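You operate a simulated robot arm through the tools that you are given. There is no shell and no other tool. Be economical: measure what you need, move in short steps, check, and stop when the job is done.

You are at the controls of a simulated robot arm. One attempt, no reset.

TASK
Shim the motor foot by the gap card till its gauge reads 0.
Fine: lift screw right up, lay the shim on the ledge before the foot, push it under, lift screw right down; leave the other shims.

It is judged by the outcome, as a careful person would: the job done as asked, and still so three seconds after it is handed in. It fails if anything else is knocked over, pushed out of place, dropped, spilled or broken.

THE ROBOT
A 7-joint arm with a two-finger parallel gripper on a trunk, on a base that drives. Base frame: it is fixed to the floor where the robot stands at the start and does not move with it; the origin is under the middle of the robot, x ahead of it, y to its left, z up. Units: cm, rad, N and s.
With the tool pointing down near the work surface it reaches from about 38 to 80 cm from the robot's upright axis, wherever it stands. Its first joint turns from -2.496 to 2.496 rad. Places, roughly: foot gauge [70, 20, 90]; ledge before the motor foot [60, 10, 90]; lift screw [60, 0, 90]; motor foot [70, 0, 90]. Payload 3 kg.
The tool frame sits at the grasp point between the pads (the TCP): z along the fingers, y along the line on which they close. The tips reach 3 cm beyond it. The gripper opens to 11 cm. The fingers are 2 cm wide and 1 cm thick; the gripper's body (4.8 by 11.2 cm) begins 5.5 cm behind the TCP.
Orientation is that of the tool frame in the base frame, as a unit quaternion [w, x, y, z]. With the fingers straight down and closing along the base's y, the tool's x points along the base's -x, its y along +y and its z along -z.

THE INTERFACE
- The arm moves only by the tool servo_tool. Its argument "commands" is a list of rows, each an object of numbers (a shift or turn left out is 0, a gripper value left out holds the last): "rx", "ry", "rz": the turn, a rotation vector about the base's x, y, z in units of 4 degrees (1.0 is 4 degrees); "tx", "ty", "tz": the shift along the base's x, y, z in units of 25 mm (1.0 is 25 mm); "hand": the opening, from 0 (shut) to 1 (fully open). In form: [{"rx": .., "ry": .., "rz": .., "tx": .., "ty": .., "tz": .., "hand": ..}, ...]. A call has 1 to 8 rows; each row shifts and turns the commanded pose from where the row before left it. A call with a number of a shift or a turn outside -1 to 1 is refused whole. Each row takes 0.2 s and may step no farther than 5 cm and 0.15 rad from the row before; otherwise, or with a gripper value out of range, the whole call is refused. Where a pose cannot be reached the arm comes as near as it can. A force on the tool above 50 N (or 10 N above the force at the start of the call, whichever is more), or a blocked arm, ends the call early, and 0.2 s more pass. The fingers move at their own pace (about 15.3 cm/s each) and stop on an object; they squeeze with about 37 N. The grip force told is the motor's: it shows also when the fingers shut on nothing. Time passes only in rows, and 0.2 s behind the last, so rows that do not move let the fingers close. It gives the time, the measured TCP pose, the force on the tool (base axes), the opening and the grip force at its end, in the units of the frame above (readings bear some noise), with the torque about the TCP (base axes, N m) and any sound that the robot's microphone picked up.
- Cameras (640 x 400 px; columns grow to the right, rows downward): "scene" is now at [51.66, 22.57, 131.06]; the picture's right is [0.00, -0.97, -0.24], its down [-0.36, -0.22, 0.90] and it looks along [-0.93, 0.09, -0.35] (base axes); focal length 214 px, centre (320, 200). "wrist" rides on the gripper at [7.2, 1.7, -10.3] in the tool frame; the picture's right is [-0.23, 0.97, 0.00], its down [-0.76, -0.18, -0.62] and it looks along [-0.61, -0.14, 0.78] (tool axes); focal length 222 px, centre (320, 200). There is no depth. A picture from a camera that has moved, and an enlarged one, comes with that camera's place and axes in the base frame and with its lens.
- get_image(camera): a new picture of that camera. The clock stands still meanwhile.
- move_column(by): slides the trunk up (or, below 0, down) by that many cm; the arm and the scene camera ride with it, the base frame stays. It gives what a move gives, with no picture.
- steer(legs): drives the robot by 1 to 6 legs, each [ahead, turn to the left] in cm and rad, along the robot's own axes; the way and the turn of a leg run together, so that a leg with both is an arc; at most 150 cm and 3.142 rad a leg. The arm and the cameras ride along, it lands a little off, and it stops where it bumps. It gives what a move gives.
- aim_head(pan, tilt): turns the head with the scene camera to pan (to the left, within 1.396 rad either way) and tilt (down, from -0.506 to 1.204), counted from straight ahead of the robot. It gives what a move gives.
- close_up(camera, box): a new picture of the part [left, top, right, bottom] of that camera's present view, enlarged. The clock stands still meanwhile.
- finish_job(): hands the job in; it is judged then, once.

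Work in short steps. Places have to be worked out from the pictures, the camera data and where the tool is seen: move nearer, look again, correct. Check each grasp and each placing, and mend what went wrong. You have 120 turns and 90 pictures in all, those below and enlarged ones among them. Open the gripper and draw the arm clear of the work before you hand the job in, unless the task says otherwise; then end with one line.

The tools are called after "Call:" by a JSON object that holds its "op" and its "data". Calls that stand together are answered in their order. servo_tool: Moves the arm, as the interface text tells. Its arguments: {"type":"object","properties":{"commands":{"type":"array"}},"required":["commands"]} The other tools are called the same way: move_column (by) slides the trunk up or down; steer (legs) drives the base; aim_head (pan, tilt) turns the head that bears the scene camera; get_image (camera) takes a picture; close_up (camera, box) takes an enlarged picture of a part of a camera's view; finish_job () hands the job in.

At the start:

```text
time: 0.0
position: [50.45, 21.05, 123.54]
ee_rot: [0.0, 0.0, 1.0, 0.001]
force: [-0.4, -0.7, 0.2]
moment: [0.02, -0.04, -0.01]
opening: 10.98
finger_force: 0.0
trunk travel left (down, up): [-37.5, 11.5]
robot x, y, heading: [0.39, 1.64, 0.004]
head pan, tilt: [0.244, 1.201]
```

scene: 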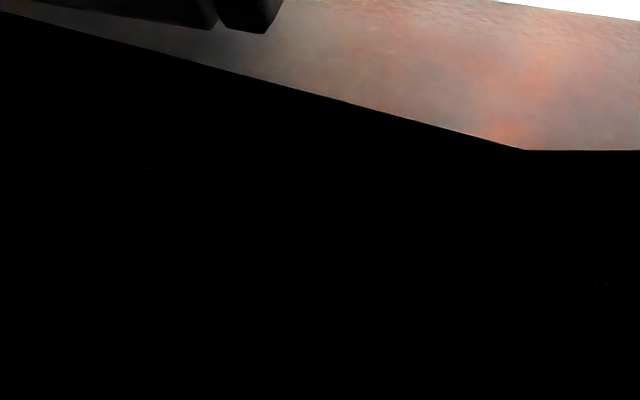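
wrist: 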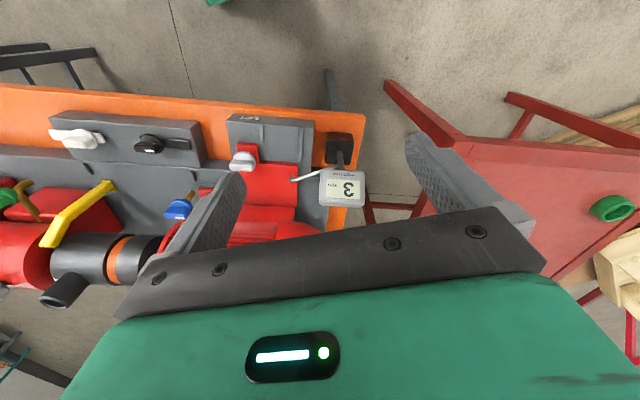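

The scene camera is blind at this tilt (it looks back at the robot), so I raise the head and take a look.

Call:
{"op": "aim_head", "data": {"pan": 0, "tilt": 0.3}}

Call:
{"op": "get_image", "data": {"camera": "scene"}}

Call:
{"op": "close_up", "data": {"camera": "wrist", "box": [200, 80, 400, 240]}}

```text
time: 1.2
position: [50.42, 21.06, 123.56]
ee_rot: [0.0, 0.0, 1.0, 0.0]
force: [0.4, -0.8, 0.5]
moment: [-0.02, 0.0, 0.0]
opening: 11.0
finger_force: 0.1
trunk travel left (down, up): [-37.5, 11.5]
robot x, y, heading: [0.23, 1.29, -0.0]
head pan, tilt: [0.0, 0.3]
```

```text
87 pictures are left
camera scene: at [58.86, 21.23, 127.19], right [0.0, -1.0, 0.0], down [-0.95, 0.0, 0.3], along [-0.3, 0.0, -0.95], focal length 214 px, centre (320, 200)
```

scene: 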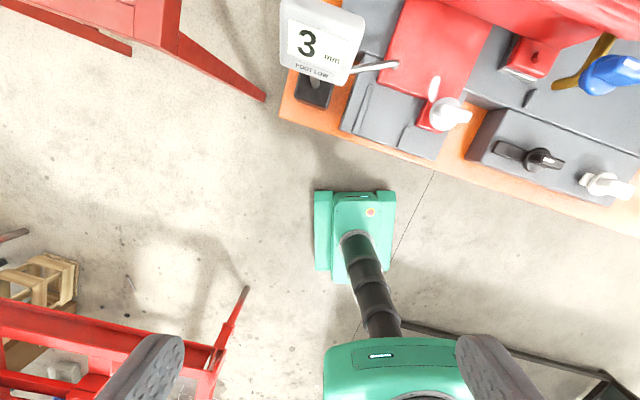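

```text
2.50 times, centred on (300, 160) of wrist
camera zoom: at [43.08, 22.63, 133.97], right [0.23, 0.97, 0.0], down [0.76, -0.18, 0.62], along [0.61, -0.14, -0.78], focal length 555 px, centre (370, 300)
```

zoom: 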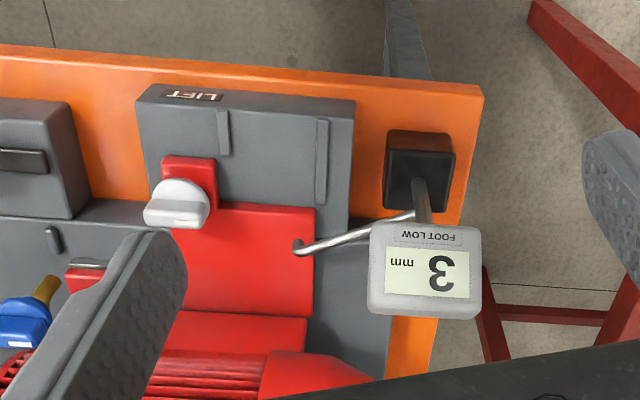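

Tilt 0 looks roughly straight down; I tilt forward to see the bench.

Call:
{"op": "aim_head", "data": {"pan": 0, "tilt": -0.35}}

Call:
{"op": "get_image", "data": {"camera": "scene"}}

Call:
{"op": "aim_head", "data": {"pan": -0.7, "tilt": -0.35}}

Call:
{"op": "get_image", "data": {"camera": "scene"}}

Call:
{"op": "aim_head", "data": {"pan": 0.7, "tilt": -0.35}}

Call:
{"op": "get_image", "data": {"camera": "scene"}}

```text
time: 2.2
position: [50.46, 21.22, 123.54]
ee_rot: [0.0, 0.0, 1.0, 0.0]
force: [0.3, 0.2, 0.0]
moment: [0.04, 0.01, -0.02]
opening: 10.97
finger_force: 0.0
trunk travel left (down, up): [-37.5, 11.5]
robot x, y, heading: [0.63, 0.9, -0.001]
head pan, tilt: [0.0, -0.351]
```

```text
85 pictures are left
camera scene: at [64.58, 21.23, 128.92], right [0.0, -1.0, 0.0], down [-0.94, 0.0, -0.34], along [0.34, 0.0, -0.94], focal length 214 px, centre (320, 200)
```

scene: 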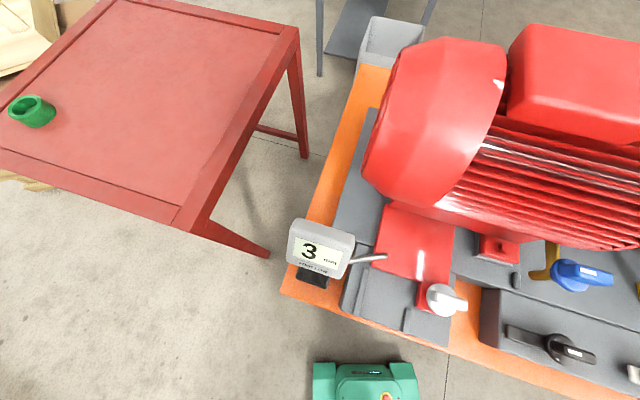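

```text
time: 3.3
position: [50.46, 21.15, 123.64]
ee_rot: [0.0, 0.0, 1.0, 0.0]
force: [-0.1, -0.5, -1.4]
moment: [-0.02, 0.0, 0.01]
opening: 10.98
finger_force: 0.1
trunk travel left (down, up): [-37.5, 11.5]
robot x, y, heading: [0.46, 1.13, -0.001]
head pan, tilt: [-0.7, -0.351]
```

```text
84 pictures are left
camera scene: at [64.59, 16.34, 130.71], right [0.0, -0.77, 0.64], down [-0.94, -0.22, -0.26], along [0.34, -0.6, -0.72], focal length 214 px, centre (320, 200)
```

scene: 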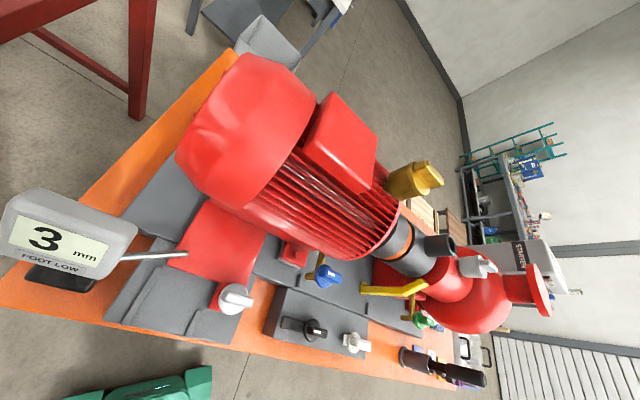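

```text
time: 4.8
position: [50.44, 21.04, 123.54]
ee_rot: [0.0, 0.0, 1.0, 0.0]
force: [-0.4, -0.2, 0.3]
moment: [-0.02, -0.01, 0.01]
opening: 11.0
finger_force: 0.1
trunk travel left (down, up): [-37.5, 11.5]
robot x, y, heading: [0.83, 1.08, 0.002]
head pan, tilt: [0.7, -0.351]
```

```text
83 pictures are left
camera scene: at [64.58, 26.12, 130.71], right [0.0, -0.77, -0.64], down [-0.94, 0.22, -0.26], along [0.34, 0.6, -0.72], focal length 214 px, centre (320, 200)
```

scene: 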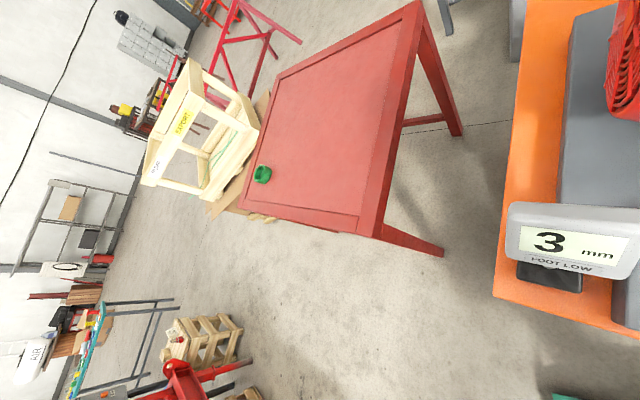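

The gauge reads 3 mm. I look at the far-right region, where a "SHIMS"-like sign shows, and at the bench front.

Call:
{"op": "aim_head", "data": {"pan": -1.0, "tilt": -0.2}}

Call:
{"op": "get_image", "data": {"camera": "scene"}}

Call:
{"op": "close_up", "data": {"camera": "scene", "box": [400, 180, 640, 400]}}

```text
time: 6.6
position: [50.41, 21.12, 123.65]
ee_rot: [0.0, 0.001, 1.0, 0.0]
force: [-0.4, 0.5, 0.3]
moment: [-0.01, 0.0, -0.03]
opening: 10.99
finger_force: 0.0
trunk travel left (down, up): [-37.5, 11.5]
robot x, y, heading: [0.15, 1.31, 0.001]
head pan, tilt: [-1.0, -0.201]
```

```text
82 pictures are left
camera scene: at [63.39, 14.23, 132.02], right [0.0, -0.54, 0.84], down [-0.98, -0.17, -0.11], along [0.2, -0.82, -0.53], focal length 214 px, centre (320, 200)
```

scene: 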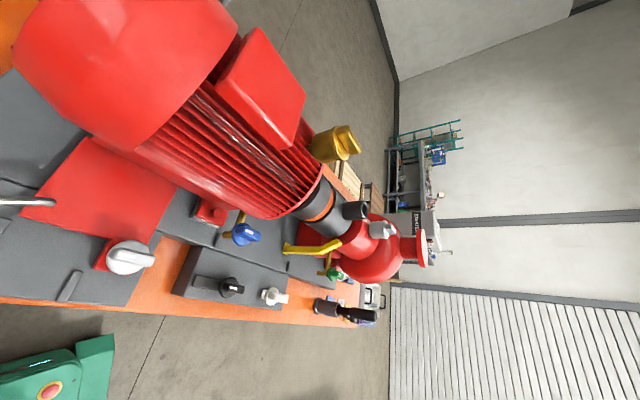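

```text
1.82 times, centred on (520, 290) of scene
camera zoom: at [63.39, 14.23, 132.02], right [0.0, -0.54, 0.84], down [-0.98, -0.17, -0.11], along [0.2, -0.82, -0.53], focal length 390 px, centre (-44, 36)
```

zoom: 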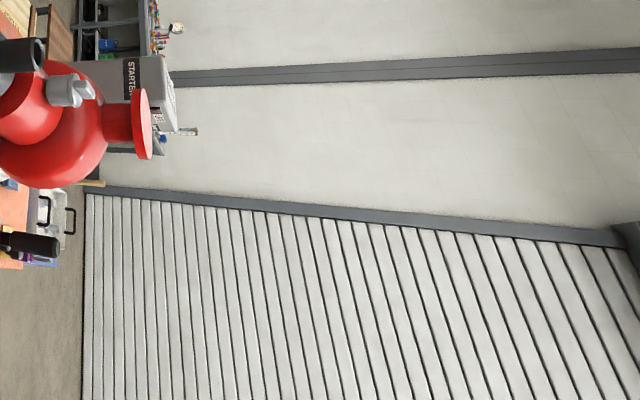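

Call:
{"op": "close_up", "data": {"camera": "scene", "box": [260, 240, 400, 340]}}

Call:
{"op": "close_up", "data": {"camera": "scene", "box": [0, 150, 300, 338]}}

```text
4.00 times, centred on (330, 290) of scene
camera zoom: at [63.39, 14.23, 132.02], right [0.0, -0.54, 0.84], down [-0.98, -0.17, -0.11], along [0.2, -0.82, -0.53], focal length 858 px, centre (280, -160)
```

zoom: 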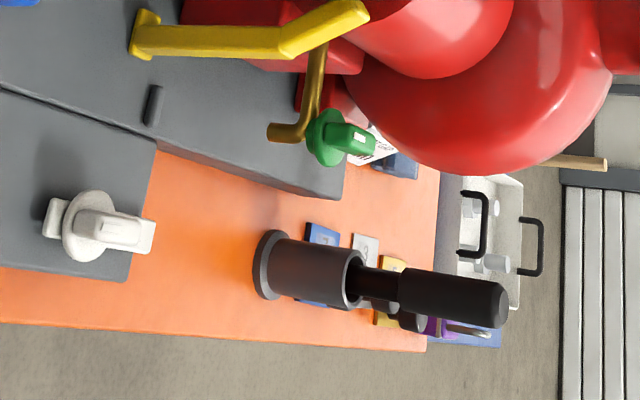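

```text
2.13 times, centred on (150, 244) of scene
camera zoom: at [63.39, 14.23, 132.02], right [0.0, -0.54, 0.84], down [-0.98, -0.17, -0.11], along [0.2, -0.82, -0.53], focal length 456 px, centre (682, 106)
```

zoom: 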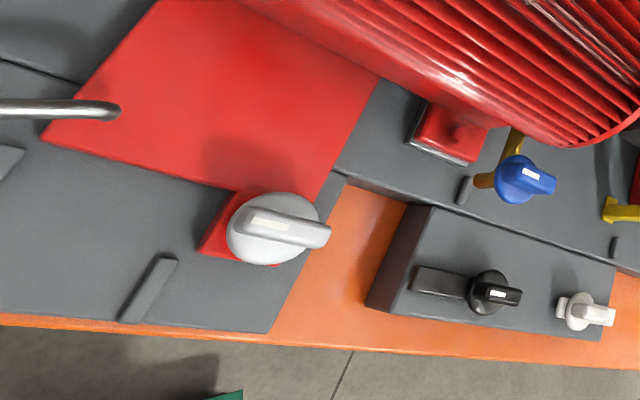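

Coloured shims sit at the right end of the bench, near about [44, -57, 90]. I swing the wrist camera toward there, keeping height.

Call:
{"op": "servo_tool", "data": {"commands": [{"rz": -1, "ty": -1, "tx": -0.3}, {"rz": -1, "ty": -1, "tx": -0.3}, {"rz": -1, "ty": -1, "tx": -0.3}, {"rz": -1, "ty": -1, "tx": -0.3}, {"rz": -1, "ty": -1, "tx": -0.3}, {"rz": -1, "ty": -1, "tx": -0.3}, {"rz": -1, "ty": -1, "tx": -0.3}, {"rz": -1, "ty": -1, "tx": -0.3}]}}

Call:
{"op": "servo_tool", "data": {"commands": [{"rz": -1, "ty": -1, "tx": -0.3}, {"rz": -1, "ty": -1, "tx": -0.3}, {"rz": -1, "ty": -1, "tx": -0.3}, {"rz": -1, "ty": -1, "tx": -0.3}, {"rz": -1, "ty": -1, "tx": -0.3}, {"rz": -1, "ty": -1, "tx": -0.3}, {"rz": -1, "ty": -1, "tx": -0.3}, {"rz": -1, "ty": -1, "tx": -0.3}]}}

Call:
{"op": "get_image", "data": {"camera": "wrist"}}

```text
time: 8.4
position: [44.49, 0.97, 123.68]
ee_rot: [0.001, 0.275, 0.961, 0.001]
force: [0.3, 0.9, 0.5]
moment: [-0.01, 0.01, 0.0]
opening: 11.0
finger_force: 0.1
trunk travel left (down, up): [-37.5, 11.5]
robot x, y, heading: [0.44, 1.37, 0.004]
head pan, tilt: [-1.0, -0.201]
```

```text
time: 10.2
position: [38.46, -18.87, 123.69]
ee_rot: [0.0, 0.531, 0.848, 0.0]
force: [0.3, 1.3, 0.9]
moment: [-0.02, -0.02, 0.01]
opening: 10.98
finger_force: 0.1
trunk travel left (down, up): [-37.5, 11.5]
robot x, y, heading: [0.18, 1.27, 0.004]
head pan, tilt: [-1.0, -0.201]
```

```text
78 pictures are left
camera wrist: at [36.6, -11.83, 134.01], right [0.97, 0.22, 0.0], down [0.17, -0.76, 0.62], along [0.14, -0.61, -0.78], focal length 222 px, centre (320, 200)
```

wrist: 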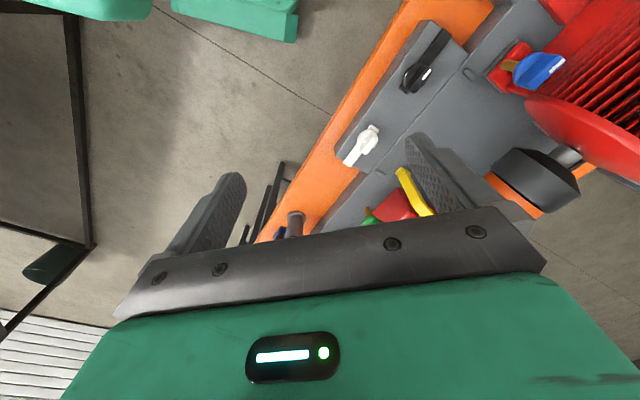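

The shims are just hidden behind the gripper body; I go 20 cm farther along -y.

Call:
{"op": "servo_tool", "data": {"commands": [{"ty": -1}, {"ty": -1}, {"ty": -1}, {"ty": -1}, {"ty": -1}, {"ty": -1}, {"ty": -1}, {"ty": -1}]}}

Call:
{"op": "get_image", "data": {"camera": "wrist"}}

```text
time: 12.0
position: [38.4, -38.93, 123.56]
ee_rot: [0.001, 0.53, 0.848, 0.0]
force: [-0.2, 0.0, -0.4]
moment: [-0.04, 0.01, 0.01]
opening: 11.01
finger_force: 0.1
trunk travel left (down, up): [-37.5, 11.5]
robot x, y, heading: [0.41, 1.2, 0.004]
head pan, tilt: [-1.0, -0.201]
```

```text
77 pictures are left
camera wrist: at [36.61, -31.82, 133.87], right [0.97, 0.22, 0.0], down [0.17, -0.76, 0.62], along [0.14, -0.61, -0.78], focal length 222 px, centre (320, 200)
```

wrist: 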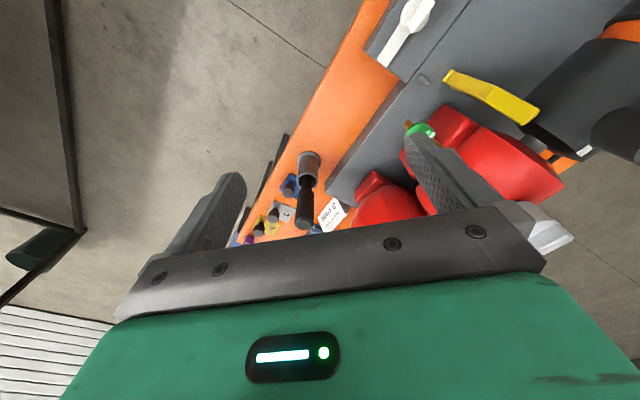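

Visible now: shims in a row, the gap card, a flashlight. I go 12 cm farther and look closer.

Call:
{"op": "servo_tool", "data": {"commands": [{"ty": -1}, {"ty": -1}, {"ty": -1}, {"ty": -1}, {"ty": -1}]}}

Call:
{"op": "close_up", "data": {"camera": "wrist", "box": [200, 80, 420, 220]}}

```text
time: 13.2
position: [38.46, -51.45, 123.66]
ee_rot: [-0.001, 0.53, 0.848, 0.001]
force: [0.2, 0.8, 0.1]
moment: [-0.07, -0.03, 0.0]
opening: 10.99
finger_force: 0.0
trunk travel left (down, up): [-37.5, 11.5]
robot x, y, heading: [0.5, 1.12, -0.0]
head pan, tilt: [-1.0, -0.201]
```

```text
2.86 times, centred on (310, 150) of wrist
camera zoom: at [36.73, -44.25, 134.03], right [0.97, 0.22, 0.0], down [0.17, -0.76, 0.62], along [0.14, -0.61, -0.78], focal length 635 px, centre (349, 343)
```

zoom: 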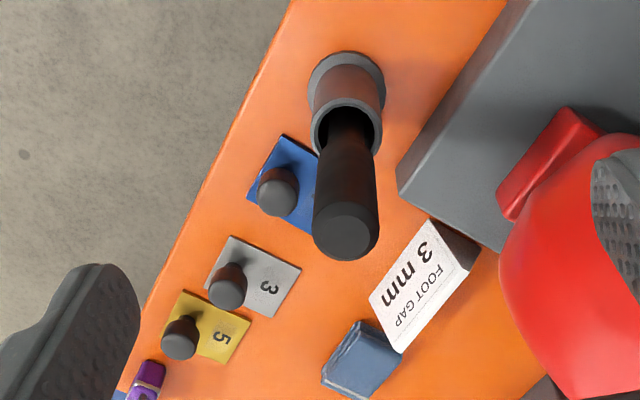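

The card says "FOOT GAP 3 mm" and the grey shim is marked 3, about [37, -78, 84] – near the reach limit. I'll check the floor for driving room.

Call:
{"op": "aim_head", "data": {"pan": -0.7, "tilt": 0.5}}

Call:
{"op": "get_image", "data": {"camera": "scene"}}

Call:
{"op": "aim_head", "data": {"pan": -0.3, "tilt": 0.1}}

Call:
{"op": "get_image", "data": {"camera": "scene"}}

```text
time: 14.2
position: [38.5, -51.37, 123.48]
ee_rot: [0.0, 0.53, 0.848, 0.0]
force: [-0.3, -0.2, 1.0]
moment: [0.01, 0.04, -0.01]
opening: 11.01
finger_force: 0.0
trunk travel left (down, up): [-37.5, 11.5]
robot x, y, heading: [0.36, 1.05, 0.003]
head pan, tilt: [-0.7, 0.499]
```

```text
75 pictures are left
camera scene: at [36.28, -59.57, 129.55], right [-0.69, -0.34, 0.64], down [-0.11, 0.92, 0.37], along [-0.72, 0.18, -0.67], focal length 214 px, centre (320, 200)
```

scene: 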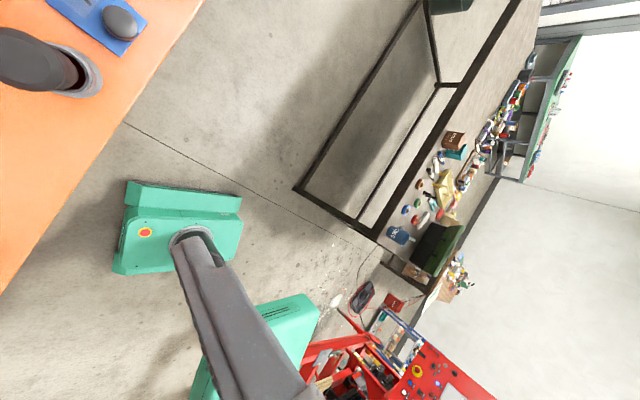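

```text
time: 15.1
position: [38.48, -51.37, 123.59]
ee_rot: [0.0, 0.529, 0.849, -0.001]
force: [0.1, -0.1, -0.9]
moment: [-0.01, -0.02, -0.01]
opening: 10.99
finger_force: 0.0
trunk travel left (down, up): [-37.5, 11.5]
robot x, y, heading: [0.09, 1.04, 0.003]
head pan, tilt: [-0.3, 0.099]
```

```text
74 pictures are left
camera scene: at [40.72, -61.51, 127.71], right [-0.86, -0.42, 0.3], down [-0.41, 0.91, 0.1], along [-0.31, -0.04, -0.95], focal length 214 px, centre (320, 200)
```

scene: 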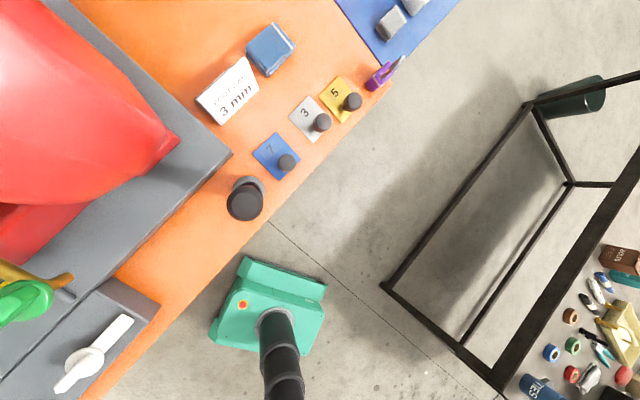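

The scene camera actually rides with the arm and shows shims 7, 3, 5 clearly. I retract the arm a bit toward +y, then drive slightly nearer (toward about [9, -15]) so both shims and ledge are in comfortable reach.

Call:
{"op": "servo_tool", "data": {"commands": [{"ty": 1}, {"ty": 1}, {"ty": 1}, {"ty": 1}, {"ty": 1}, {"ty": 1}, {"ty": 1}, {"ty": 1}]}}

Call:
{"op": "servo_tool", "data": {"commands": [{"ty": 1, "rz": 1, "tx": 0.4}, {"ty": 1, "rz": 1, "tx": 0.4}, {"ty": 1, "rz": 1, "tx": 0.4}, {"ty": 1, "rz": 1, "tx": 0.4}, {"ty": 1, "rz": 1, "tx": 0.4}, {"ty": 1, "rz": 1, "tx": 0.4}, {"ty": 1, "rz": 1}, {"ty": 1, "rz": 1}]}}

Call:
{"op": "steer", "data": {"legs": [[0, -1.05], [18, 0], [0, 0.6]]}}

Call:
{"op": "get_image", "data": {"camera": "wrist"}}

```text
time: 16.9
position: [38.38, -31.46, 123.65]
ee_rot: [0.001, 0.53, 0.848, 0.001]
force: [-0.5, -0.5, 0.0]
moment: [0.03, -0.01, -0.03]
opening: 11.01
finger_force: 0.0
trunk travel left (down, up): [-37.5, 11.5]
robot x, y, heading: [0.21, 1.09, 0.002]
head pan, tilt: [-0.3, 0.099]
```

```text
time: 18.7
position: [44.41, -11.36, 123.81]
ee_rot: [0.0, 0.274, 0.962, 0.001]
force: [-0.2, -0.4, -0.4]
moment: [0.02, -0.04, -0.01]
opening: 10.99
finger_force: 0.0
trunk travel left (down, up): [-37.5, 11.5]
robot x, y, heading: [0.56, 1.09, 0.003]
head pan, tilt: [-0.3, 0.099]
```

```text
time: 24.6
position: [43.77, -44.71, 123.77]
ee_rot: [0.0, 0.478, 0.878, 0.0]
force: [-1.1, 0.2, 0.0]
moment: [0.01, 0.01, 0.03]
opening: 10.99
finger_force: 0.0
trunk travel left (down, up): [-37.5, 11.5]
robot x, y, heading: [8.76, -13.91, -0.442]
head pan, tilt: [-0.3, 0.099]
```

```text
73 pictures are left
camera wrist: at [41.15, -37.82, 134.17], right [0.94, 0.34, 0.0], down [0.26, -0.74, 0.62], along [0.21, -0.59, -0.78], focal length 222 px, centre (320, 200)
```

wrist: 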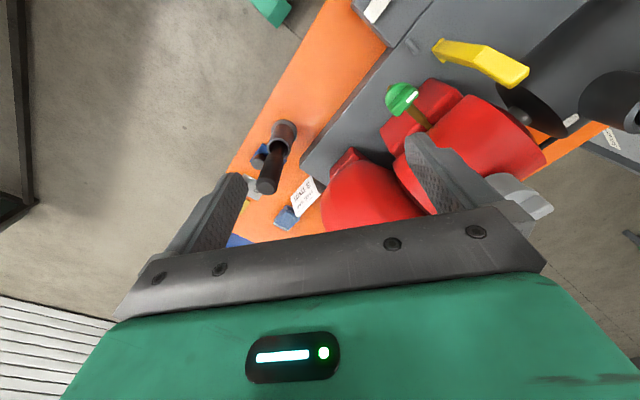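

Driving worked: base at [8.8, -13.9]. Now I move back to view the lift screw (yaw aligned to the bench, about -16.5°).

Call:
{"op": "servo_tool", "data": {"commands": [{"ty": 1, "rz": 0.7}, {"ty": 1, "rz": 0.7}, {"ty": 1, "rz": 0.7}, {"ty": 1, "rz": 0.7}, {"ty": 1, "rz": 0.7}, {"ty": 1, "rz": 0.7}, {"ty": 1, "rz": 0.7}, {"ty": 1, "rz": 0.7}]}}

Call:
{"op": "servo_tool", "data": {"commands": [{"ty": 1, "rz": 0.7}, {"ty": 1, "rz": 0.7}, {"ty": 1, "rz": 0.7}, {"ty": 1, "rz": 0.7}, {"ty": 1, "rz": 0.7}, {"ty": 1, "rz": 0.7}, {"ty": 1, "rz": 0.35}, {"ty": 1}]}}

Call:
{"op": "get_image", "data": {"camera": "scene"}}

Call:
{"op": "get_image", "data": {"camera": "wrist"}}

```text
time: 26.4
position: [43.66, -24.5, 123.83]
ee_rot: [0.0, 0.299, 0.954, 0.0]
force: [-0.2, -0.7, -0.1]
moment: [0.06, -0.02, 0.04]
opening: 10.99
finger_force: 0.0
trunk travel left (down, up): [-37.5, 11.5]
robot x, y, heading: [9.39, -13.86, -0.449]
head pan, tilt: [-0.3, 0.099]
```

```text
time: 28.2
position: [43.86, -4.63, 123.88]
ee_rot: [-0.001, 0.145, 0.989, 0.0]
force: [0.5, -0.4, 0.7]
moment: [0.03, -0.02, -0.03]
opening: 10.99
finger_force: 0.0
trunk travel left (down, up): [-37.5, 11.5]
robot x, y, heading: [9.51, -14.07, -0.444]
head pan, tilt: [-0.3, 0.099]
```

```text
72 pictures are left
camera scene: at [52.89, -9.99, 128.05], right [-0.27, -0.92, 0.3], down [-0.95, 0.31, 0.09], along [-0.18, -0.25, -0.95], focal length 214 px, centre (320, 200)
```

scene: 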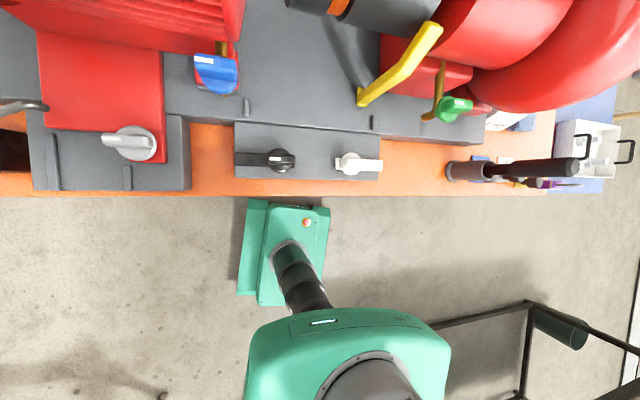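

```text
71 pictures are left
camera wrist: at [37.22, -1.09, 134.27], right [0.5, 0.87, 0.0], down [0.68, -0.39, 0.62], along [0.54, -0.31, -0.78], focal length 222 px, centre (320, 200)
```

wrist: 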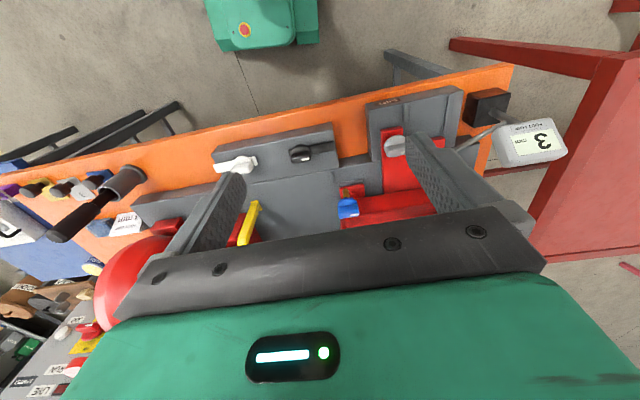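

Call:
{"op": "close_up", "data": {"camera": "scene", "box": [10, 80, 210, 205]}}

Call:
{"op": "close_up", "data": {"camera": "wrist", "box": [340, 60, 560, 210]}}

```text
3.20 times, centred on (110, 142) of scene
camera zoom: at [52.89, -9.99, 128.05], right [-0.27, -0.92, 0.3], down [-0.95, 0.31, 0.09], along [-0.18, -0.25, -0.95], focal length 686 px, centre (992, 384)
```

zoom: 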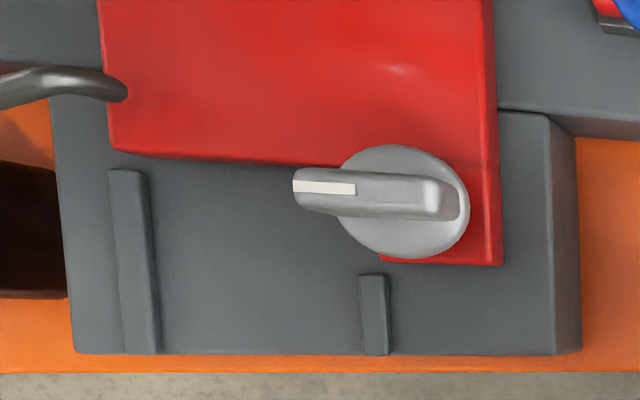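

```text
2.67 times, centred on (450, 135) of wrist
camera zoom: at [37.22, -1.09, 134.27], right [0.5, 0.87, 0.0], down [0.68, -0.39, 0.62], along [0.54, -0.31, -0.78], focal length 592 px, centre (-27, 373)
```

zoom: 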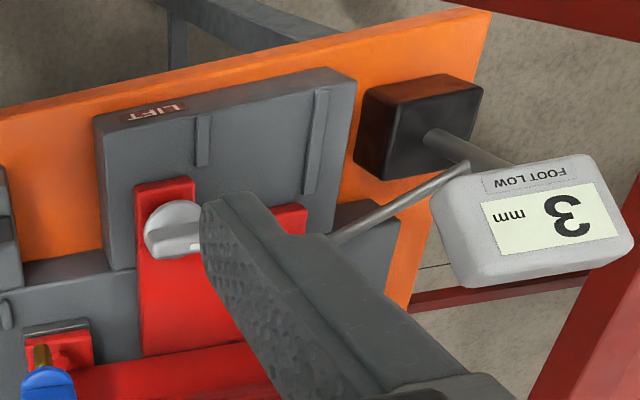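

The lift knob is at about [62, 2.8, 92.5], its bar pointing along the bench. I zoom on the label for hints of turning direction.

Call:
{"op": "close_up", "data": {"camera": "wrist", "box": [365, 85, 445, 175]}}

Call:
{"op": "close_up", "data": {"camera": "scene", "box": [90, 110, 170, 170]}}

```text
4.44 times, centred on (405, 130) of wrist
camera zoom: at [37.22, -1.09, 134.27], right [0.5, 0.87, 0.0], down [0.68, -0.39, 0.62], along [0.54, -0.31, -0.78], focal length 987 px, centre (-58, 511)
```

zoom: 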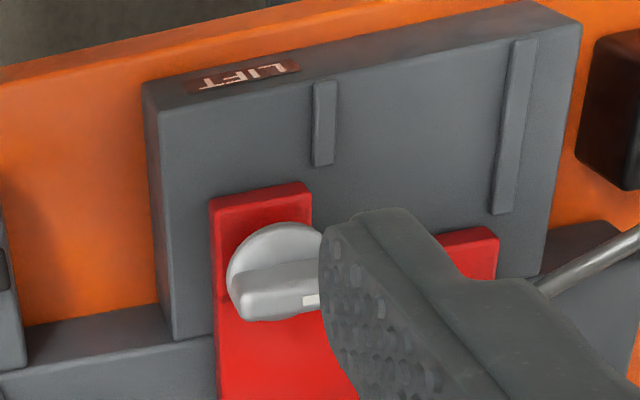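

```text
6.67 times, centred on (130, 140) of scene
camera zoom: at [52.89, -9.99, 128.05], right [-0.27, -0.92, 0.3], down [-0.95, 0.31, 0.09], along [-0.18, -0.25, -0.95], focal length 1430 px, centre (1587, 600)
```

zoom: 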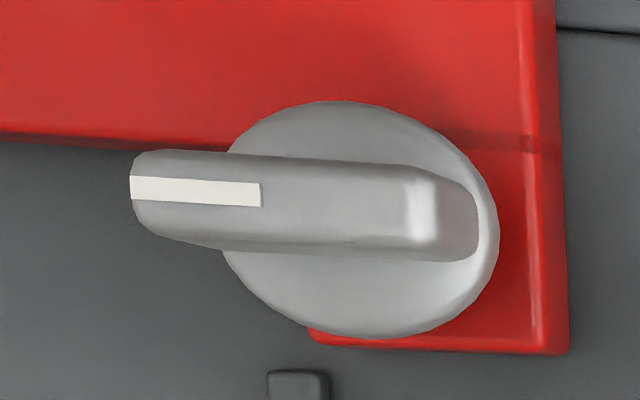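

No direction is marked. I move above the knob with the tool turned so that the fingers close across the bar (yaw about +73.5°), staying high.

Call:
{"op": "servo_tool", "data": {"commands": [{"tx": 0.3, "ty": 0.124, "rz": 0.94}, {"tx": 0.3, "ty": 0.124, "rz": 0.94}, {"tx": 0.3, "ty": 0.124, "rz": 0.94}, {"tx": 0.3, "ty": 0.124, "rz": 0.94}, {"tx": 0.3, "ty": 0.124, "rz": 0.94}, {"tx": 0.3, "ty": 0.124, "rz": 0.94}, {"tx": 0.3, "ty": 0.124, "rz": 0.94}, {"tx": 0.3, "ty": 0.124, "rz": 0.94}]}}

Call:
{"op": "servo_tool", "data": {"commands": [{"tx": 0.3, "ty": 0.124, "rz": 0.94}, {"tx": 0.3, "ty": 0.124, "rz": 0.94}, {"tx": 0.3, "ty": 0.124, "rz": 0.94}, {"tx": 0.3, "ty": 0.124, "rz": 0.94}, {"tx": 0.3, "ty": 0.124, "rz": 0.94}, {"tx": 0.3, "ty": 0.124, "rz": 0.94}, {"tx": 0.3, "ty": 0.124, "rz": 0.94}, {"tx": 0.3, "ty": 0.124, "rz": 0.94}]}}

Call:
{"op": "servo_tool", "data": {"commands": [{"tx": 0.3, "ty": 0.124, "rz": 0.94}, {"tx": 0.3, "ty": 0.124, "rz": 0.94}, {"tx": 0.3, "ty": 0.124, "rz": 0.94}, {"tx": 0.3, "ty": 0.124, "rz": 0.94}, {"tx": 0.3, "ty": 0.124, "rz": 0.94}, {"tx": 0.3, "ty": 0.124, "rz": 0.94}, {"tx": 0.3, "ty": 0.124, "rz": 0.94}, {"tx": 0.3, "ty": 0.124, "rz": 0.94}]}}

Call:
{"op": "aim_head", "data": {"pan": 0, "tilt": 0.5}}

Call:
{"op": "get_image", "data": {"camera": "scene"}}

Call:
{"op": "get_image", "data": {"camera": "wrist"}}

```text
time: 30.1
position: [49.79, -1.93, 123.88]
ee_rot: [0.0, -0.118, 0.993, 0.0]
force: [0.0, 0.3, 0.3]
moment: [0.0, -0.01, -0.01]
opening: 11.01
finger_force: 0.0
trunk travel left (down, up): [-37.5, 11.5]
robot x, y, heading: [9.46, -13.96, -0.443]
head pan, tilt: [-0.3, 0.099]
```

```text
time: 31.9
position: [55.81, 0.21, 123.84]
ee_rot: [0.0, -0.372, 0.928, 0.0]
force: [-0.1, -0.4, 0.4]
moment: [0.01, -0.03, -0.01]
opening: 10.98
finger_force: 0.1
trunk travel left (down, up): [-37.5, 11.5]
robot x, y, heading: [9.4, -13.88, -0.447]
head pan, tilt: [-0.3, 0.099]
```

```text
time: 33.6
position: [61.84, 2.89, 123.89]
ee_rot: [0.001, -0.6, 0.8, -0.001]
force: [0.5, -0.1, 0.4]
moment: [0.01, -0.05, 0.01]
opening: 11.01
finger_force: 0.0
trunk travel left (down, up): [-37.5, 11.5]
robot x, y, heading: [9.8, -13.94, -0.443]
head pan, tilt: [-0.3, 0.099]
```

```text
time: 34.5
position: [61.72, 2.88, 123.87]
ee_rot: [0.001, -0.599, 0.801, 0.0]
force: [-0.3, 0.3, -0.8]
moment: [0.0, 0.02, -0.03]
opening: 11.0
finger_force: 0.1
trunk travel left (down, up): [-37.5, 11.5]
robot x, y, heading: [9.47, -14.14, -0.445]
head pan, tilt: [0.0, 0.499]
```

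```text
66 pictures are left
camera scene: at [63.74, 9.03, 127.68], right [0.96, -0.28, 0.0], down [-0.25, -0.84, 0.48], along [-0.13, -0.46, -0.88], focal length 214 px, centre (320, 200)
```

scene: 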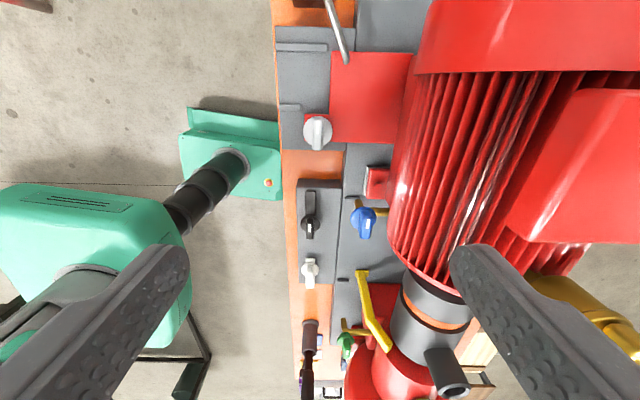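

```text
65 pictures are left
camera wrist: at [57.94, -3.85, 134.22], right [-0.87, 0.49, 0.0], down [0.39, 0.68, 0.62], along [0.31, 0.54, -0.78], focal length 222 px, centre (320, 200)
```

wrist: 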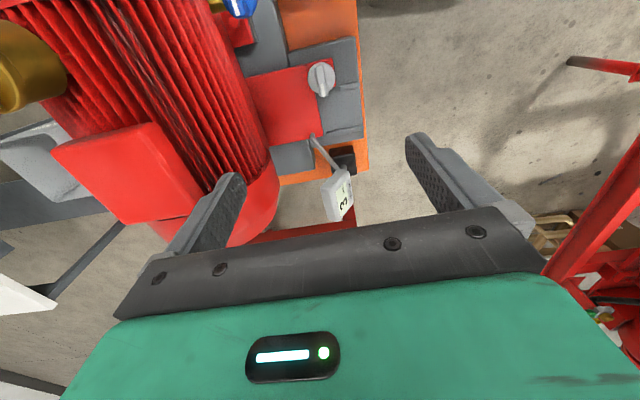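

Motor silhouette leaves clearance. I zoom in on the knob from here to fix its centre and bar angle.

Call:
{"op": "close_up", "data": {"camera": "scene", "box": [270, 90, 370, 160]}}

Call:
{"op": "close_up", "data": {"camera": "wrist", "box": [270, 40, 390, 220]}}

```text
5.71 times, centred on (320, 125) of scene
camera zoom: at [63.74, 9.03, 127.68], right [0.96, -0.28, 0.0], down [-0.25, -0.84, 0.48], along [-0.13, -0.46, -0.88], focal length 1226 px, centre (320, 629)
```

zoom: 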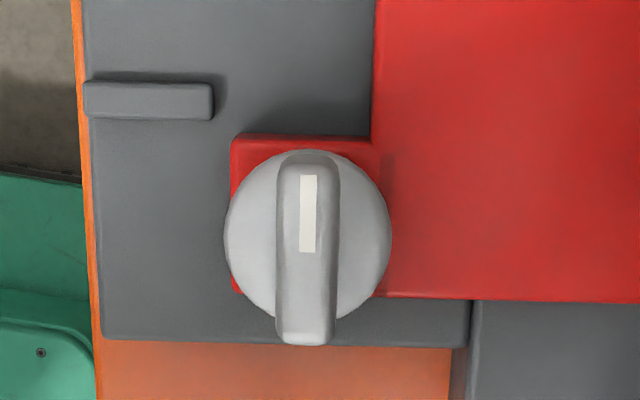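

```text
2.22 times, centred on (330, 130) of wrist
camera zoom: at [57.94, -3.85, 134.22], right [-0.87, 0.49, 0.0], down [0.39, 0.68, 0.62], along [0.31, 0.54, -0.78], focal length 494 px, centre (298, 356)
```

zoom: 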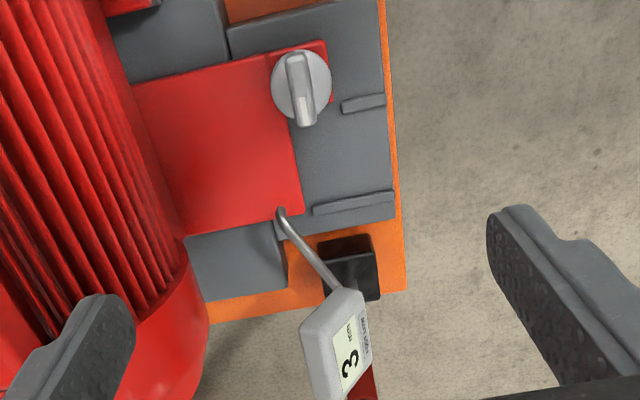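

Disc centre ≈ [61.65, 2.8], top ≈ 93; the bar stands ~2–3 cm above it. I descend with half-open fingers to just above the bar.

Call:
{"op": "servo_tool", "data": {"commands": [{"hand": 0.5, "tz": -1}, {"tz": -1}, {"tz": -1}, {"tz": -1}, {"tz": -1}, {"tz": -1}, {"tz": -1}, {"tz": -1}]}}

Call:
{"op": "get_image", "data": {"camera": "scene"}}

```text
time: 36.3
position: [61.8, 2.76, 103.93]
ee_rot: [-0.001, -0.599, 0.801, 0.0]
force: [0.5, -0.7, 0.1]
moment: [0.02, -0.02, 0.01]
opening: 5.51
finger_force: 0.0
trunk travel left (down, up): [-37.5, 11.5]
robot x, y, heading: [9.23, -13.81, -0.444]
head pan, tilt: [0.0, 0.499]
```

```text
62 pictures are left
camera scene: at [63.84, 8.98, 107.64], right [0.96, -0.28, 0.0], down [-0.25, -0.84, 0.48], along [-0.13, -0.46, -0.88], focal length 214 px, centre (320, 200)
```

scene: 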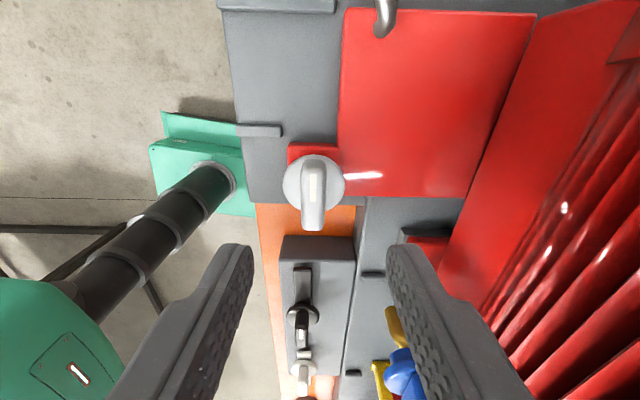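

Aligned. I lower to TCP z ≈ 96.8 and check.

Call:
{"op": "servo_tool", "data": {"commands": [{"tz": -1, "tx": -0.04, "ty": 0.06}, {"tz": -1}, {"tz": -0.8}]}}

Call:
{"op": "get_image", "data": {"camera": "scene"}}

```text
time: 37.1
position: [61.67, 2.81, 96.77]
ee_rot: [0.0, -0.6, 0.8, 0.0]
force: [-0.2, 0.7, -0.1]
moment: [0.03, -0.02, 0.02]
opening: 5.48
finger_force: 0.0
trunk travel left (down, up): [-37.5, 11.5]
robot x, y, heading: [9.48, -14.03, -0.439]
head pan, tilt: [0.0, 0.499]
```

```text
61 pictures are left
camera scene: at [63.67, 9.17, 100.54], right [0.96, -0.28, 0.0], down [-0.25, -0.84, 0.48], along [-0.13, -0.46, -0.88], focal length 214 px, centre (320, 200)
```

scene: 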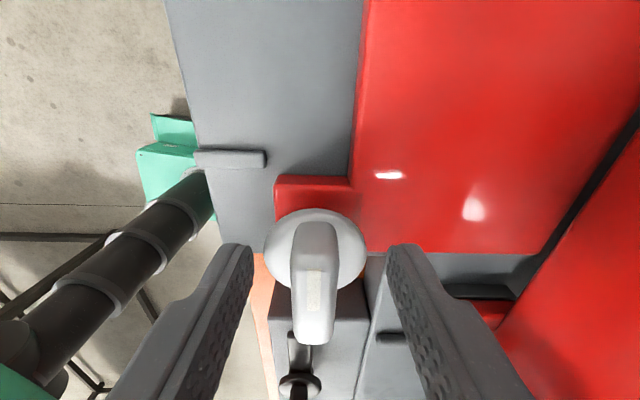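

Bar is centred between the pads. Closing.

Call:
{"op": "servo_tool", "data": {"commands": [{"hand": 0}, {}, {}]}}

```text
time: 37.9
position: [61.36, 3.13, 96.84]
ee_rot: [0.0, -0.598, 0.801, 0.0]
force: [-15.9, 8.0, 17.2]
moment: [0.37, 0.37, -0.83]
opening: 1.58
finger_force: 44.7
trunk travel left (down, up): [-37.5, 11.5]
robot x, y, heading: [9.44, -13.86, -0.443]
head pan, tilt: [0.0, 0.499]
```

Gripped; side force shows a 0.3 cm offset. I relieve it, then try a small clockwise turn.

Call:
{"op": "servo_tool", "data": {"commands": [{"tx": -0.12, "ty": 0.08}, {}]}}

Call:
{"op": "servo_tool", "data": {"commands": [{"rz": -1}, {"rz": -1}, {"rz": -1}, {}]}}

```text
time: 38.5
position: [61.39, 3.08, 96.84]
ee_rot: [0.002, -0.6, 0.8, 0.0]
force: [9.1, -11.3, 17.2]
moment: [-1.15, 0.18, -0.83]
opening: 1.6
finger_force: 45.3
trunk travel left (down, up): [-37.5, 11.5]
robot x, y, heading: [9.46, -14.19, -0.441]
head pan, tilt: [0.0, 0.499]
```

```text
time: 39.5
position: [61.58, 3.01, 96.91]
ee_rot: [0.0, -0.511, 0.86, 0.001]
force: [24.8, -22.4, 19.9]
moment: [-0.11, -0.8, 0.14]
opening: 1.56
finger_force: 44.6
trunk travel left (down, up): [-37.5, 11.5]
robot x, y, heading: [9.44, -14.15, -0.445]
head pan, tilt: [0.0, 0.499]
```

The knob turned 12° clockwise. I ease the side force and check gauge and foot.

Call:
{"op": "servo_tool", "data": {"commands": [{"tx": 0.07, "ty": -0.06, "tz": 0.08}, {}]}}

Call:
{"op": "get_image", "data": {"camera": "wrist"}}

```text
time: 40.1
position: [61.68, 3.01, 96.94]
ee_rot: [-0.002, -0.512, 0.859, 0.001]
force: [14.1, -5.1, -8.5]
moment: [0.92, -1.38, 0.04]
opening: 1.58
finger_force: 45.4
trunk travel left (down, up): [-37.5, 11.5]
robot x, y, heading: [9.63, -13.74, -0.449]
head pan, tilt: [0.0, 0.499]
```

```text
60 pictures are left
camera wrist: at [56.56, -2.73, 107.24], right [-0.75, 0.66, 0.0], down [0.52, 0.58, 0.62], along [0.41, 0.47, -0.78], focal length 222 px, centre (320, 200)
```

wrist: 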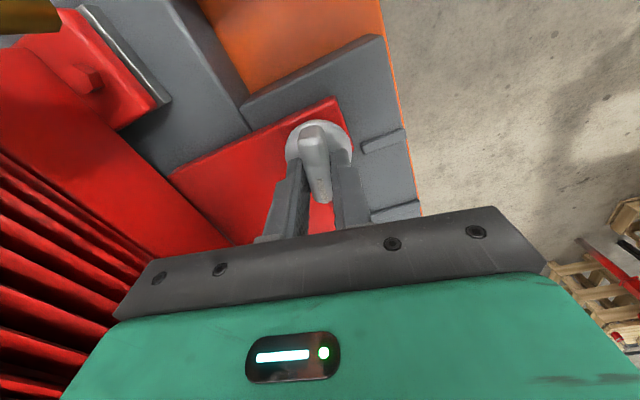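

Gauge is out of view. I continue clockwise in steps, watching torque for a stop.

Call:
{"op": "servo_tool", "data": {"commands": [{"rz": -1, "tx": 0.05}, {"rz": -1}, {"rz": -1}, {"rz": -1}, {}]}}

```text
time: 41.3
position: [61.64, 2.84, 96.94]
ee_rot: [-0.003, -0.388, 0.922, 0.0]
force: [1.9, -9.7, -35.6]
moment: [-0.94, -0.65, 0.02]
opening: 1.59
finger_force: 44.7
trunk travel left (down, up): [-37.5, 11.5]
robot x, y, heading: [9.58, -13.94, -0.443]
head pan, tilt: [0.0, 0.499]
```

Tool is being pulled down, so I follow with z and look at the gauge with the scene camera.

Call:
{"op": "servo_tool", "data": {"commands": [{"tz": -0.1}, {}]}}

Call:
{"op": "aim_head", "data": {"pan": 0.5, "tilt": -0.4}}

Call:
{"op": "get_image", "data": {"camera": "scene"}}

```text
time: 41.9
position: [61.66, 2.88, 96.92]
ee_rot: [0.0, -0.388, 0.922, 0.0]
force: [-0.3, -10.1, -2.9]
moment: [-1.16, 1.03, 0.05]
opening: 1.61
finger_force: 45.2
trunk travel left (down, up): [-37.5, 11.5]
robot x, y, heading: [9.25, -13.73, -0.441]
head pan, tilt: [0.0, 0.499]
```

```text
time: 43.1
position: [61.65, 2.83, 96.81]
ee_rot: [0.0, -0.387, 0.922, 0.0]
force: [5.8, -6.9, 15.1]
moment: [-0.75, 0.52, 0.01]
opening: 1.58
finger_force: 44.4
trunk travel left (down, up): [-37.5, 11.5]
robot x, y, heading: [9.56, -14.07, -0.445]
head pan, tilt: [0.499, -0.4]
```

```text
59 pictures are left
camera scene: at [69.36, 15.71, 103.44], right [0.63, -0.61, -0.48], down [-0.78, -0.53, -0.34], along [-0.04, 0.59, -0.81], focal length 214 px, centre (320, 200)
```

scene: 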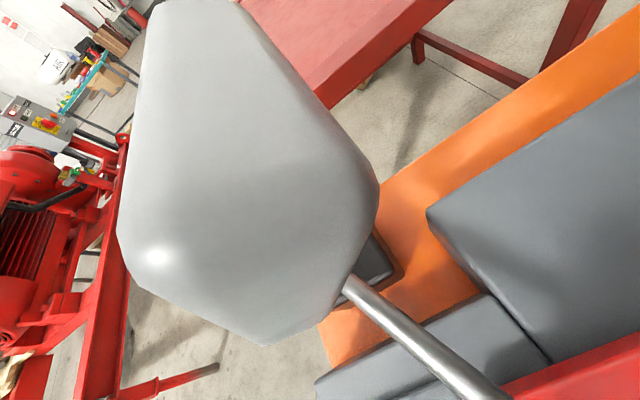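

The gauge face is hidden from here. Turning is free clockwise; I keep turning.

Call:
{"op": "servo_tool", "data": {"commands": [{"rz": -1}, {"rz": -1}, {"rz": -1}, {"rz": -1}, {}]}}

Call:
{"op": "servo_tool", "data": {"commands": [{"rz": -1}, {"rz": -1}, {"rz": -1}, {"rz": -1}, {}]}}

Call:
{"op": "aim_head", "data": {"pan": 0.5, "tilt": 0.4}}

Call:
{"op": "get_image", "data": {"camera": "scene"}}

```text
time: 44.3
position: [61.34, 3.24, 96.87]
ee_rot: [0.002, -0.266, 0.964, -0.003]
force: [-12.5, 12.0, 15.8]
moment: [-6.11, -12.91, 14.42]
opening: 2.36
finger_force: 45.4
trunk travel left (down, up): [-37.5, 11.5]
robot x, y, heading: [9.58, -13.81, -0.439]
head pan, tilt: [0.499, -0.4]
```

```text
time: 44.8
position: [61.21, 3.24, 96.87]
ee_rot: [0.0, -0.251, 0.968, -0.009]
force: [-22.7, -12.2, 11.4]
moment: [-6.49, -7.55, 12.31]
opening: 2.52
finger_force: 45.1
trunk travel left (down, up): [-37.5, 11.5]
robot x, y, heading: [9.59, -14.13, -0.444]
head pan, tilt: [0.499, -0.4]
stopped in row 2: the force on the tool passed its limit at 54 N (the readings are from after the stop); the commanded pose is now the measured one
```

```text
time: 45.9
position: [61.69, 2.77, 96.87]
ee_rot: [0.001, -0.24, 0.971, -0.003]
force: [16.9, -48.3, 30.9]
moment: [-0.51, -0.34, 0.16]
opening: 1.56
finger_force: 44.9
trunk travel left (down, up): [-37.5, 11.5]
robot x, y, heading: [9.57, -13.85, -0.443]
head pan, tilt: [0.499, 0.4]
```

```text
58 pictures are left
camera scene: at [66.26, 10.28, 101.65], right [0.41, -0.78, -0.47], down [-0.73, -0.59, 0.34], along [-0.55, 0.21, -0.81], focal length 214 px, centre (320, 200)
```

scene: 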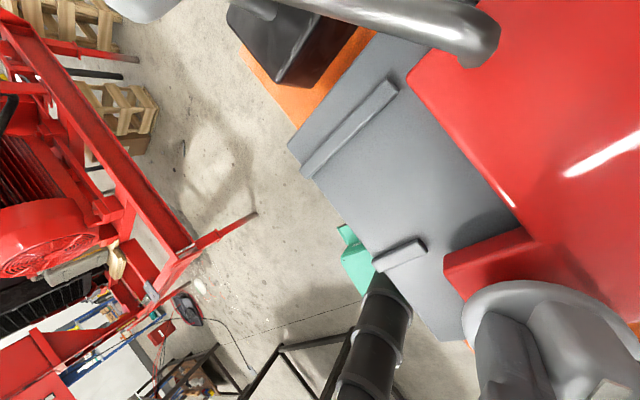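

The turn met resistance near 45° but the bar then caught up (fingers aligned again, torque ~0). I re-centre on the knob to remove the side force.

Call:
{"op": "servo_tool", "data": {"commands": [{"tx": 0.1, "ty": -0.14, "tz": -0.04}, {}]}}

Call:
{"op": "aim_head", "data": {"pan": 0.0, "tilt": 0.5}}

Call:
{"op": "get_image", "data": {"camera": "scene"}}

```text
time: 46.5
position: [61.71, 2.69, 96.85]
ee_rot: [0.001, -0.24, 0.971, -0.001]
force: [4.6, -22.2, 37.8]
moment: [0.0, 0.63, 0.08]
opening: 1.61
finger_force: 44.5
trunk travel left (down, up): [-37.5, 11.5]
robot x, y, heading: [9.5, -13.72, -0.438]
head pan, tilt: [0.499, 0.4]
```

```text
time: 47.4
position: [61.77, 2.85, 96.78]
ee_rot: [0.001, -0.241, 0.971, -0.002]
force: [3.4, -18.2, 38.3]
moment: [0.42, 0.71, 0.05]
opening: 1.57
finger_force: 44.9
trunk travel left (down, up): [-37.5, 11.5]
robot x, y, heading: [9.55, -14.15, -0.443]
head pan, tilt: [0.0, 0.499]
```

```text
57 pictures are left
camera scene: at [67.52, 5.94, 100.64], right [0.47, -0.88, 0.0], down [-0.78, -0.41, 0.48], along [-0.42, -0.23, -0.88], focal length 214 px, centre (320, 200)
```

scene: 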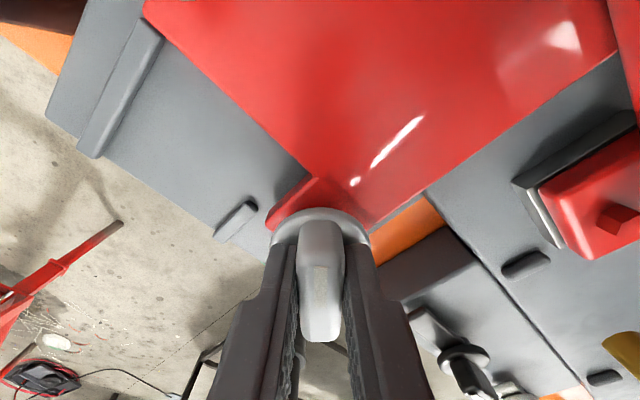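

Grip is fine; I turn another 8° and read the torque.

Call:
{"op": "servo_tool", "data": {"commands": [{"tz": 0.1, "ty": -0.05}, {"rz": -1}, {"rz": -1}, {}, {}]}}

```text
time: 48.6
position: [61.39, 2.69, 96.89]
ee_rot: [-0.001, -0.179, 0.984, -0.006]
force: [-28.8, 0.9, -16.1]
moment: [-7.72, -7.93, 10.15]
opening: 1.61
finger_force: 44.5
trunk travel left (down, up): [-37.5, 11.5]
robot x, y, heading: [9.15, -14.25, -0.437]
head pan, tilt: [0.0, 0.499]
```

The large torque without the fingers slipping means the camera head is touching the motor as the tool turns that way. I back off, release and lift to see what the turn has done so far.

Call:
{"op": "servo_tool", "data": {"commands": [{"rz": 1}, {"rz": 1}, {}, {}]}}

Call:
{"op": "servo_tool", "data": {"commands": [{"hand": 0.4}, {}, {"tz": 1}, {"tz": 1}, {"tz": 1}, {"tz": 1, "tx": -0.5}, {"tz": 1, "tx": -0.5}, {"tz": 1, "tx": -0.5}]}}

Call:
{"op": "get_image", "data": {"camera": "scene"}}

Call:
{"op": "get_image", "data": {"camera": "wrist"}}

```text
time: 49.6
position: [61.55, 2.66, 97.05]
ee_rot: [-0.001, -0.24, 0.971, -0.003]
force: [-35.3, -8.5, -9.7]
moment: [0.59, 1.28, 0.04]
opening: 1.61
finger_force: 44.8
trunk travel left (down, up): [-37.5, 11.5]
robot x, y, heading: [9.37, -14.05, -0.439]
head pan, tilt: [0.0, 0.499]
```

```text
time: 51.4
position: [57.91, 2.77, 112.13]
ee_rot: [0.0, -0.241, 0.97, -0.002]
force: [0.1, 0.7, 0.3]
moment: [0.0, 0.03, 0.01]
opening: 4.42
finger_force: 0.1
trunk travel left (down, up): [-37.5, 11.5]
robot x, y, heading: [9.66, -14.36, -0.444]
head pan, tilt: [0.0, 0.499]
```

```text
56 pictures are left
camera scene: at [63.73, 5.97, 115.82], right [0.47, -0.88, 0.01], down [-0.78, -0.41, 0.48], along [-0.42, -0.23, -0.88], focal length 214 px, centre (320, 200)
```

scene: 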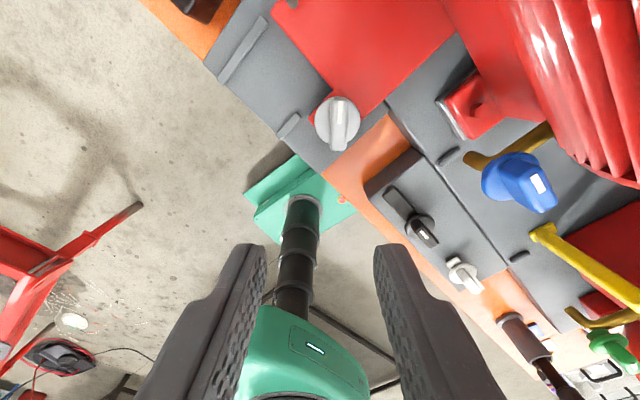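

```text
55 pictures are left
camera wrist: at [50.56, 0.85, 122.36], right [-0.25, 0.97, -0.01], down [0.76, 0.2, 0.62], along [0.6, 0.15, -0.78], focal length 222 px, centre (320, 200)
```

wrist: 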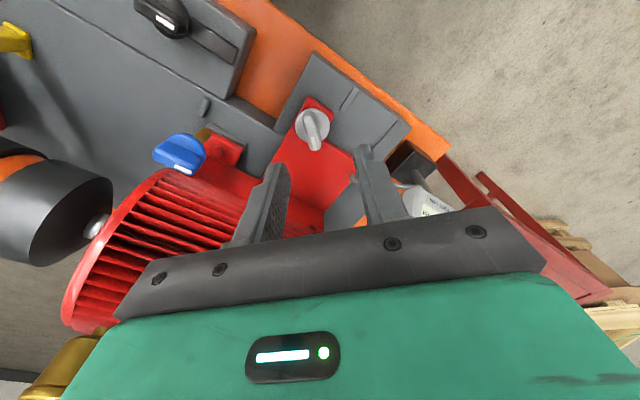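

Call:
{"op": "close_up", "data": {"camera": "wrist", "box": [380, 150, 480, 230]}}

Call:
{"op": "close_up", "data": {"camera": "wrist", "box": [260, 70, 420, 190]}}

```text
5.00 times, centred on (430, 190) of wrist
camera zoom: at [50.56, 0.85, 122.36], right [-0.25, 0.97, -0.01], down [0.76, 0.2, 0.62], along [0.6, 0.15, -0.78], focal length 1111 px, centre (-230, 250)
```

zoom: 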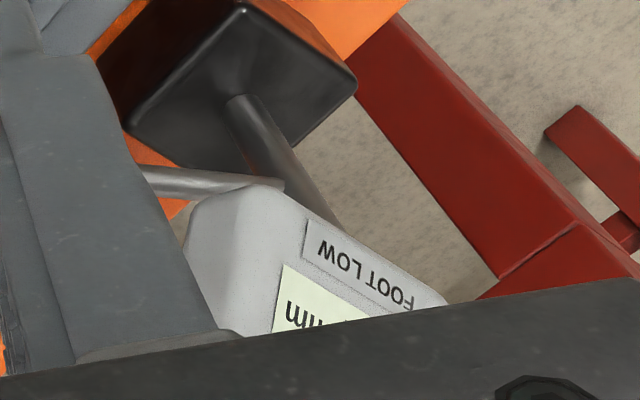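

```text
3.33 times, centred on (340, 130) of wrist
camera zoom: at [50.56, 0.85, 122.36], right [-0.25, 0.97, -0.01], down [0.76, 0.2, 0.62], along [0.6, 0.15, -0.78], focal length 740 px, centre (253, 433)
```

zoom: 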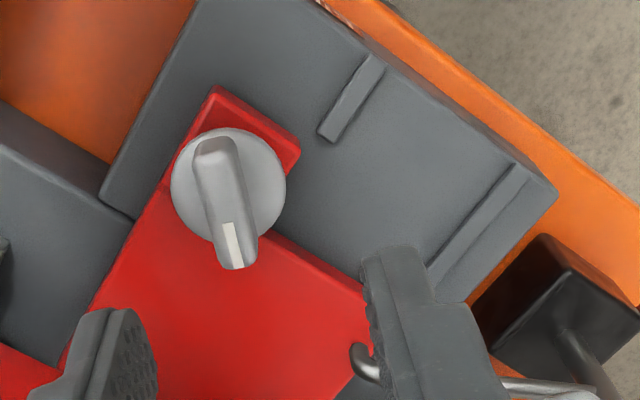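

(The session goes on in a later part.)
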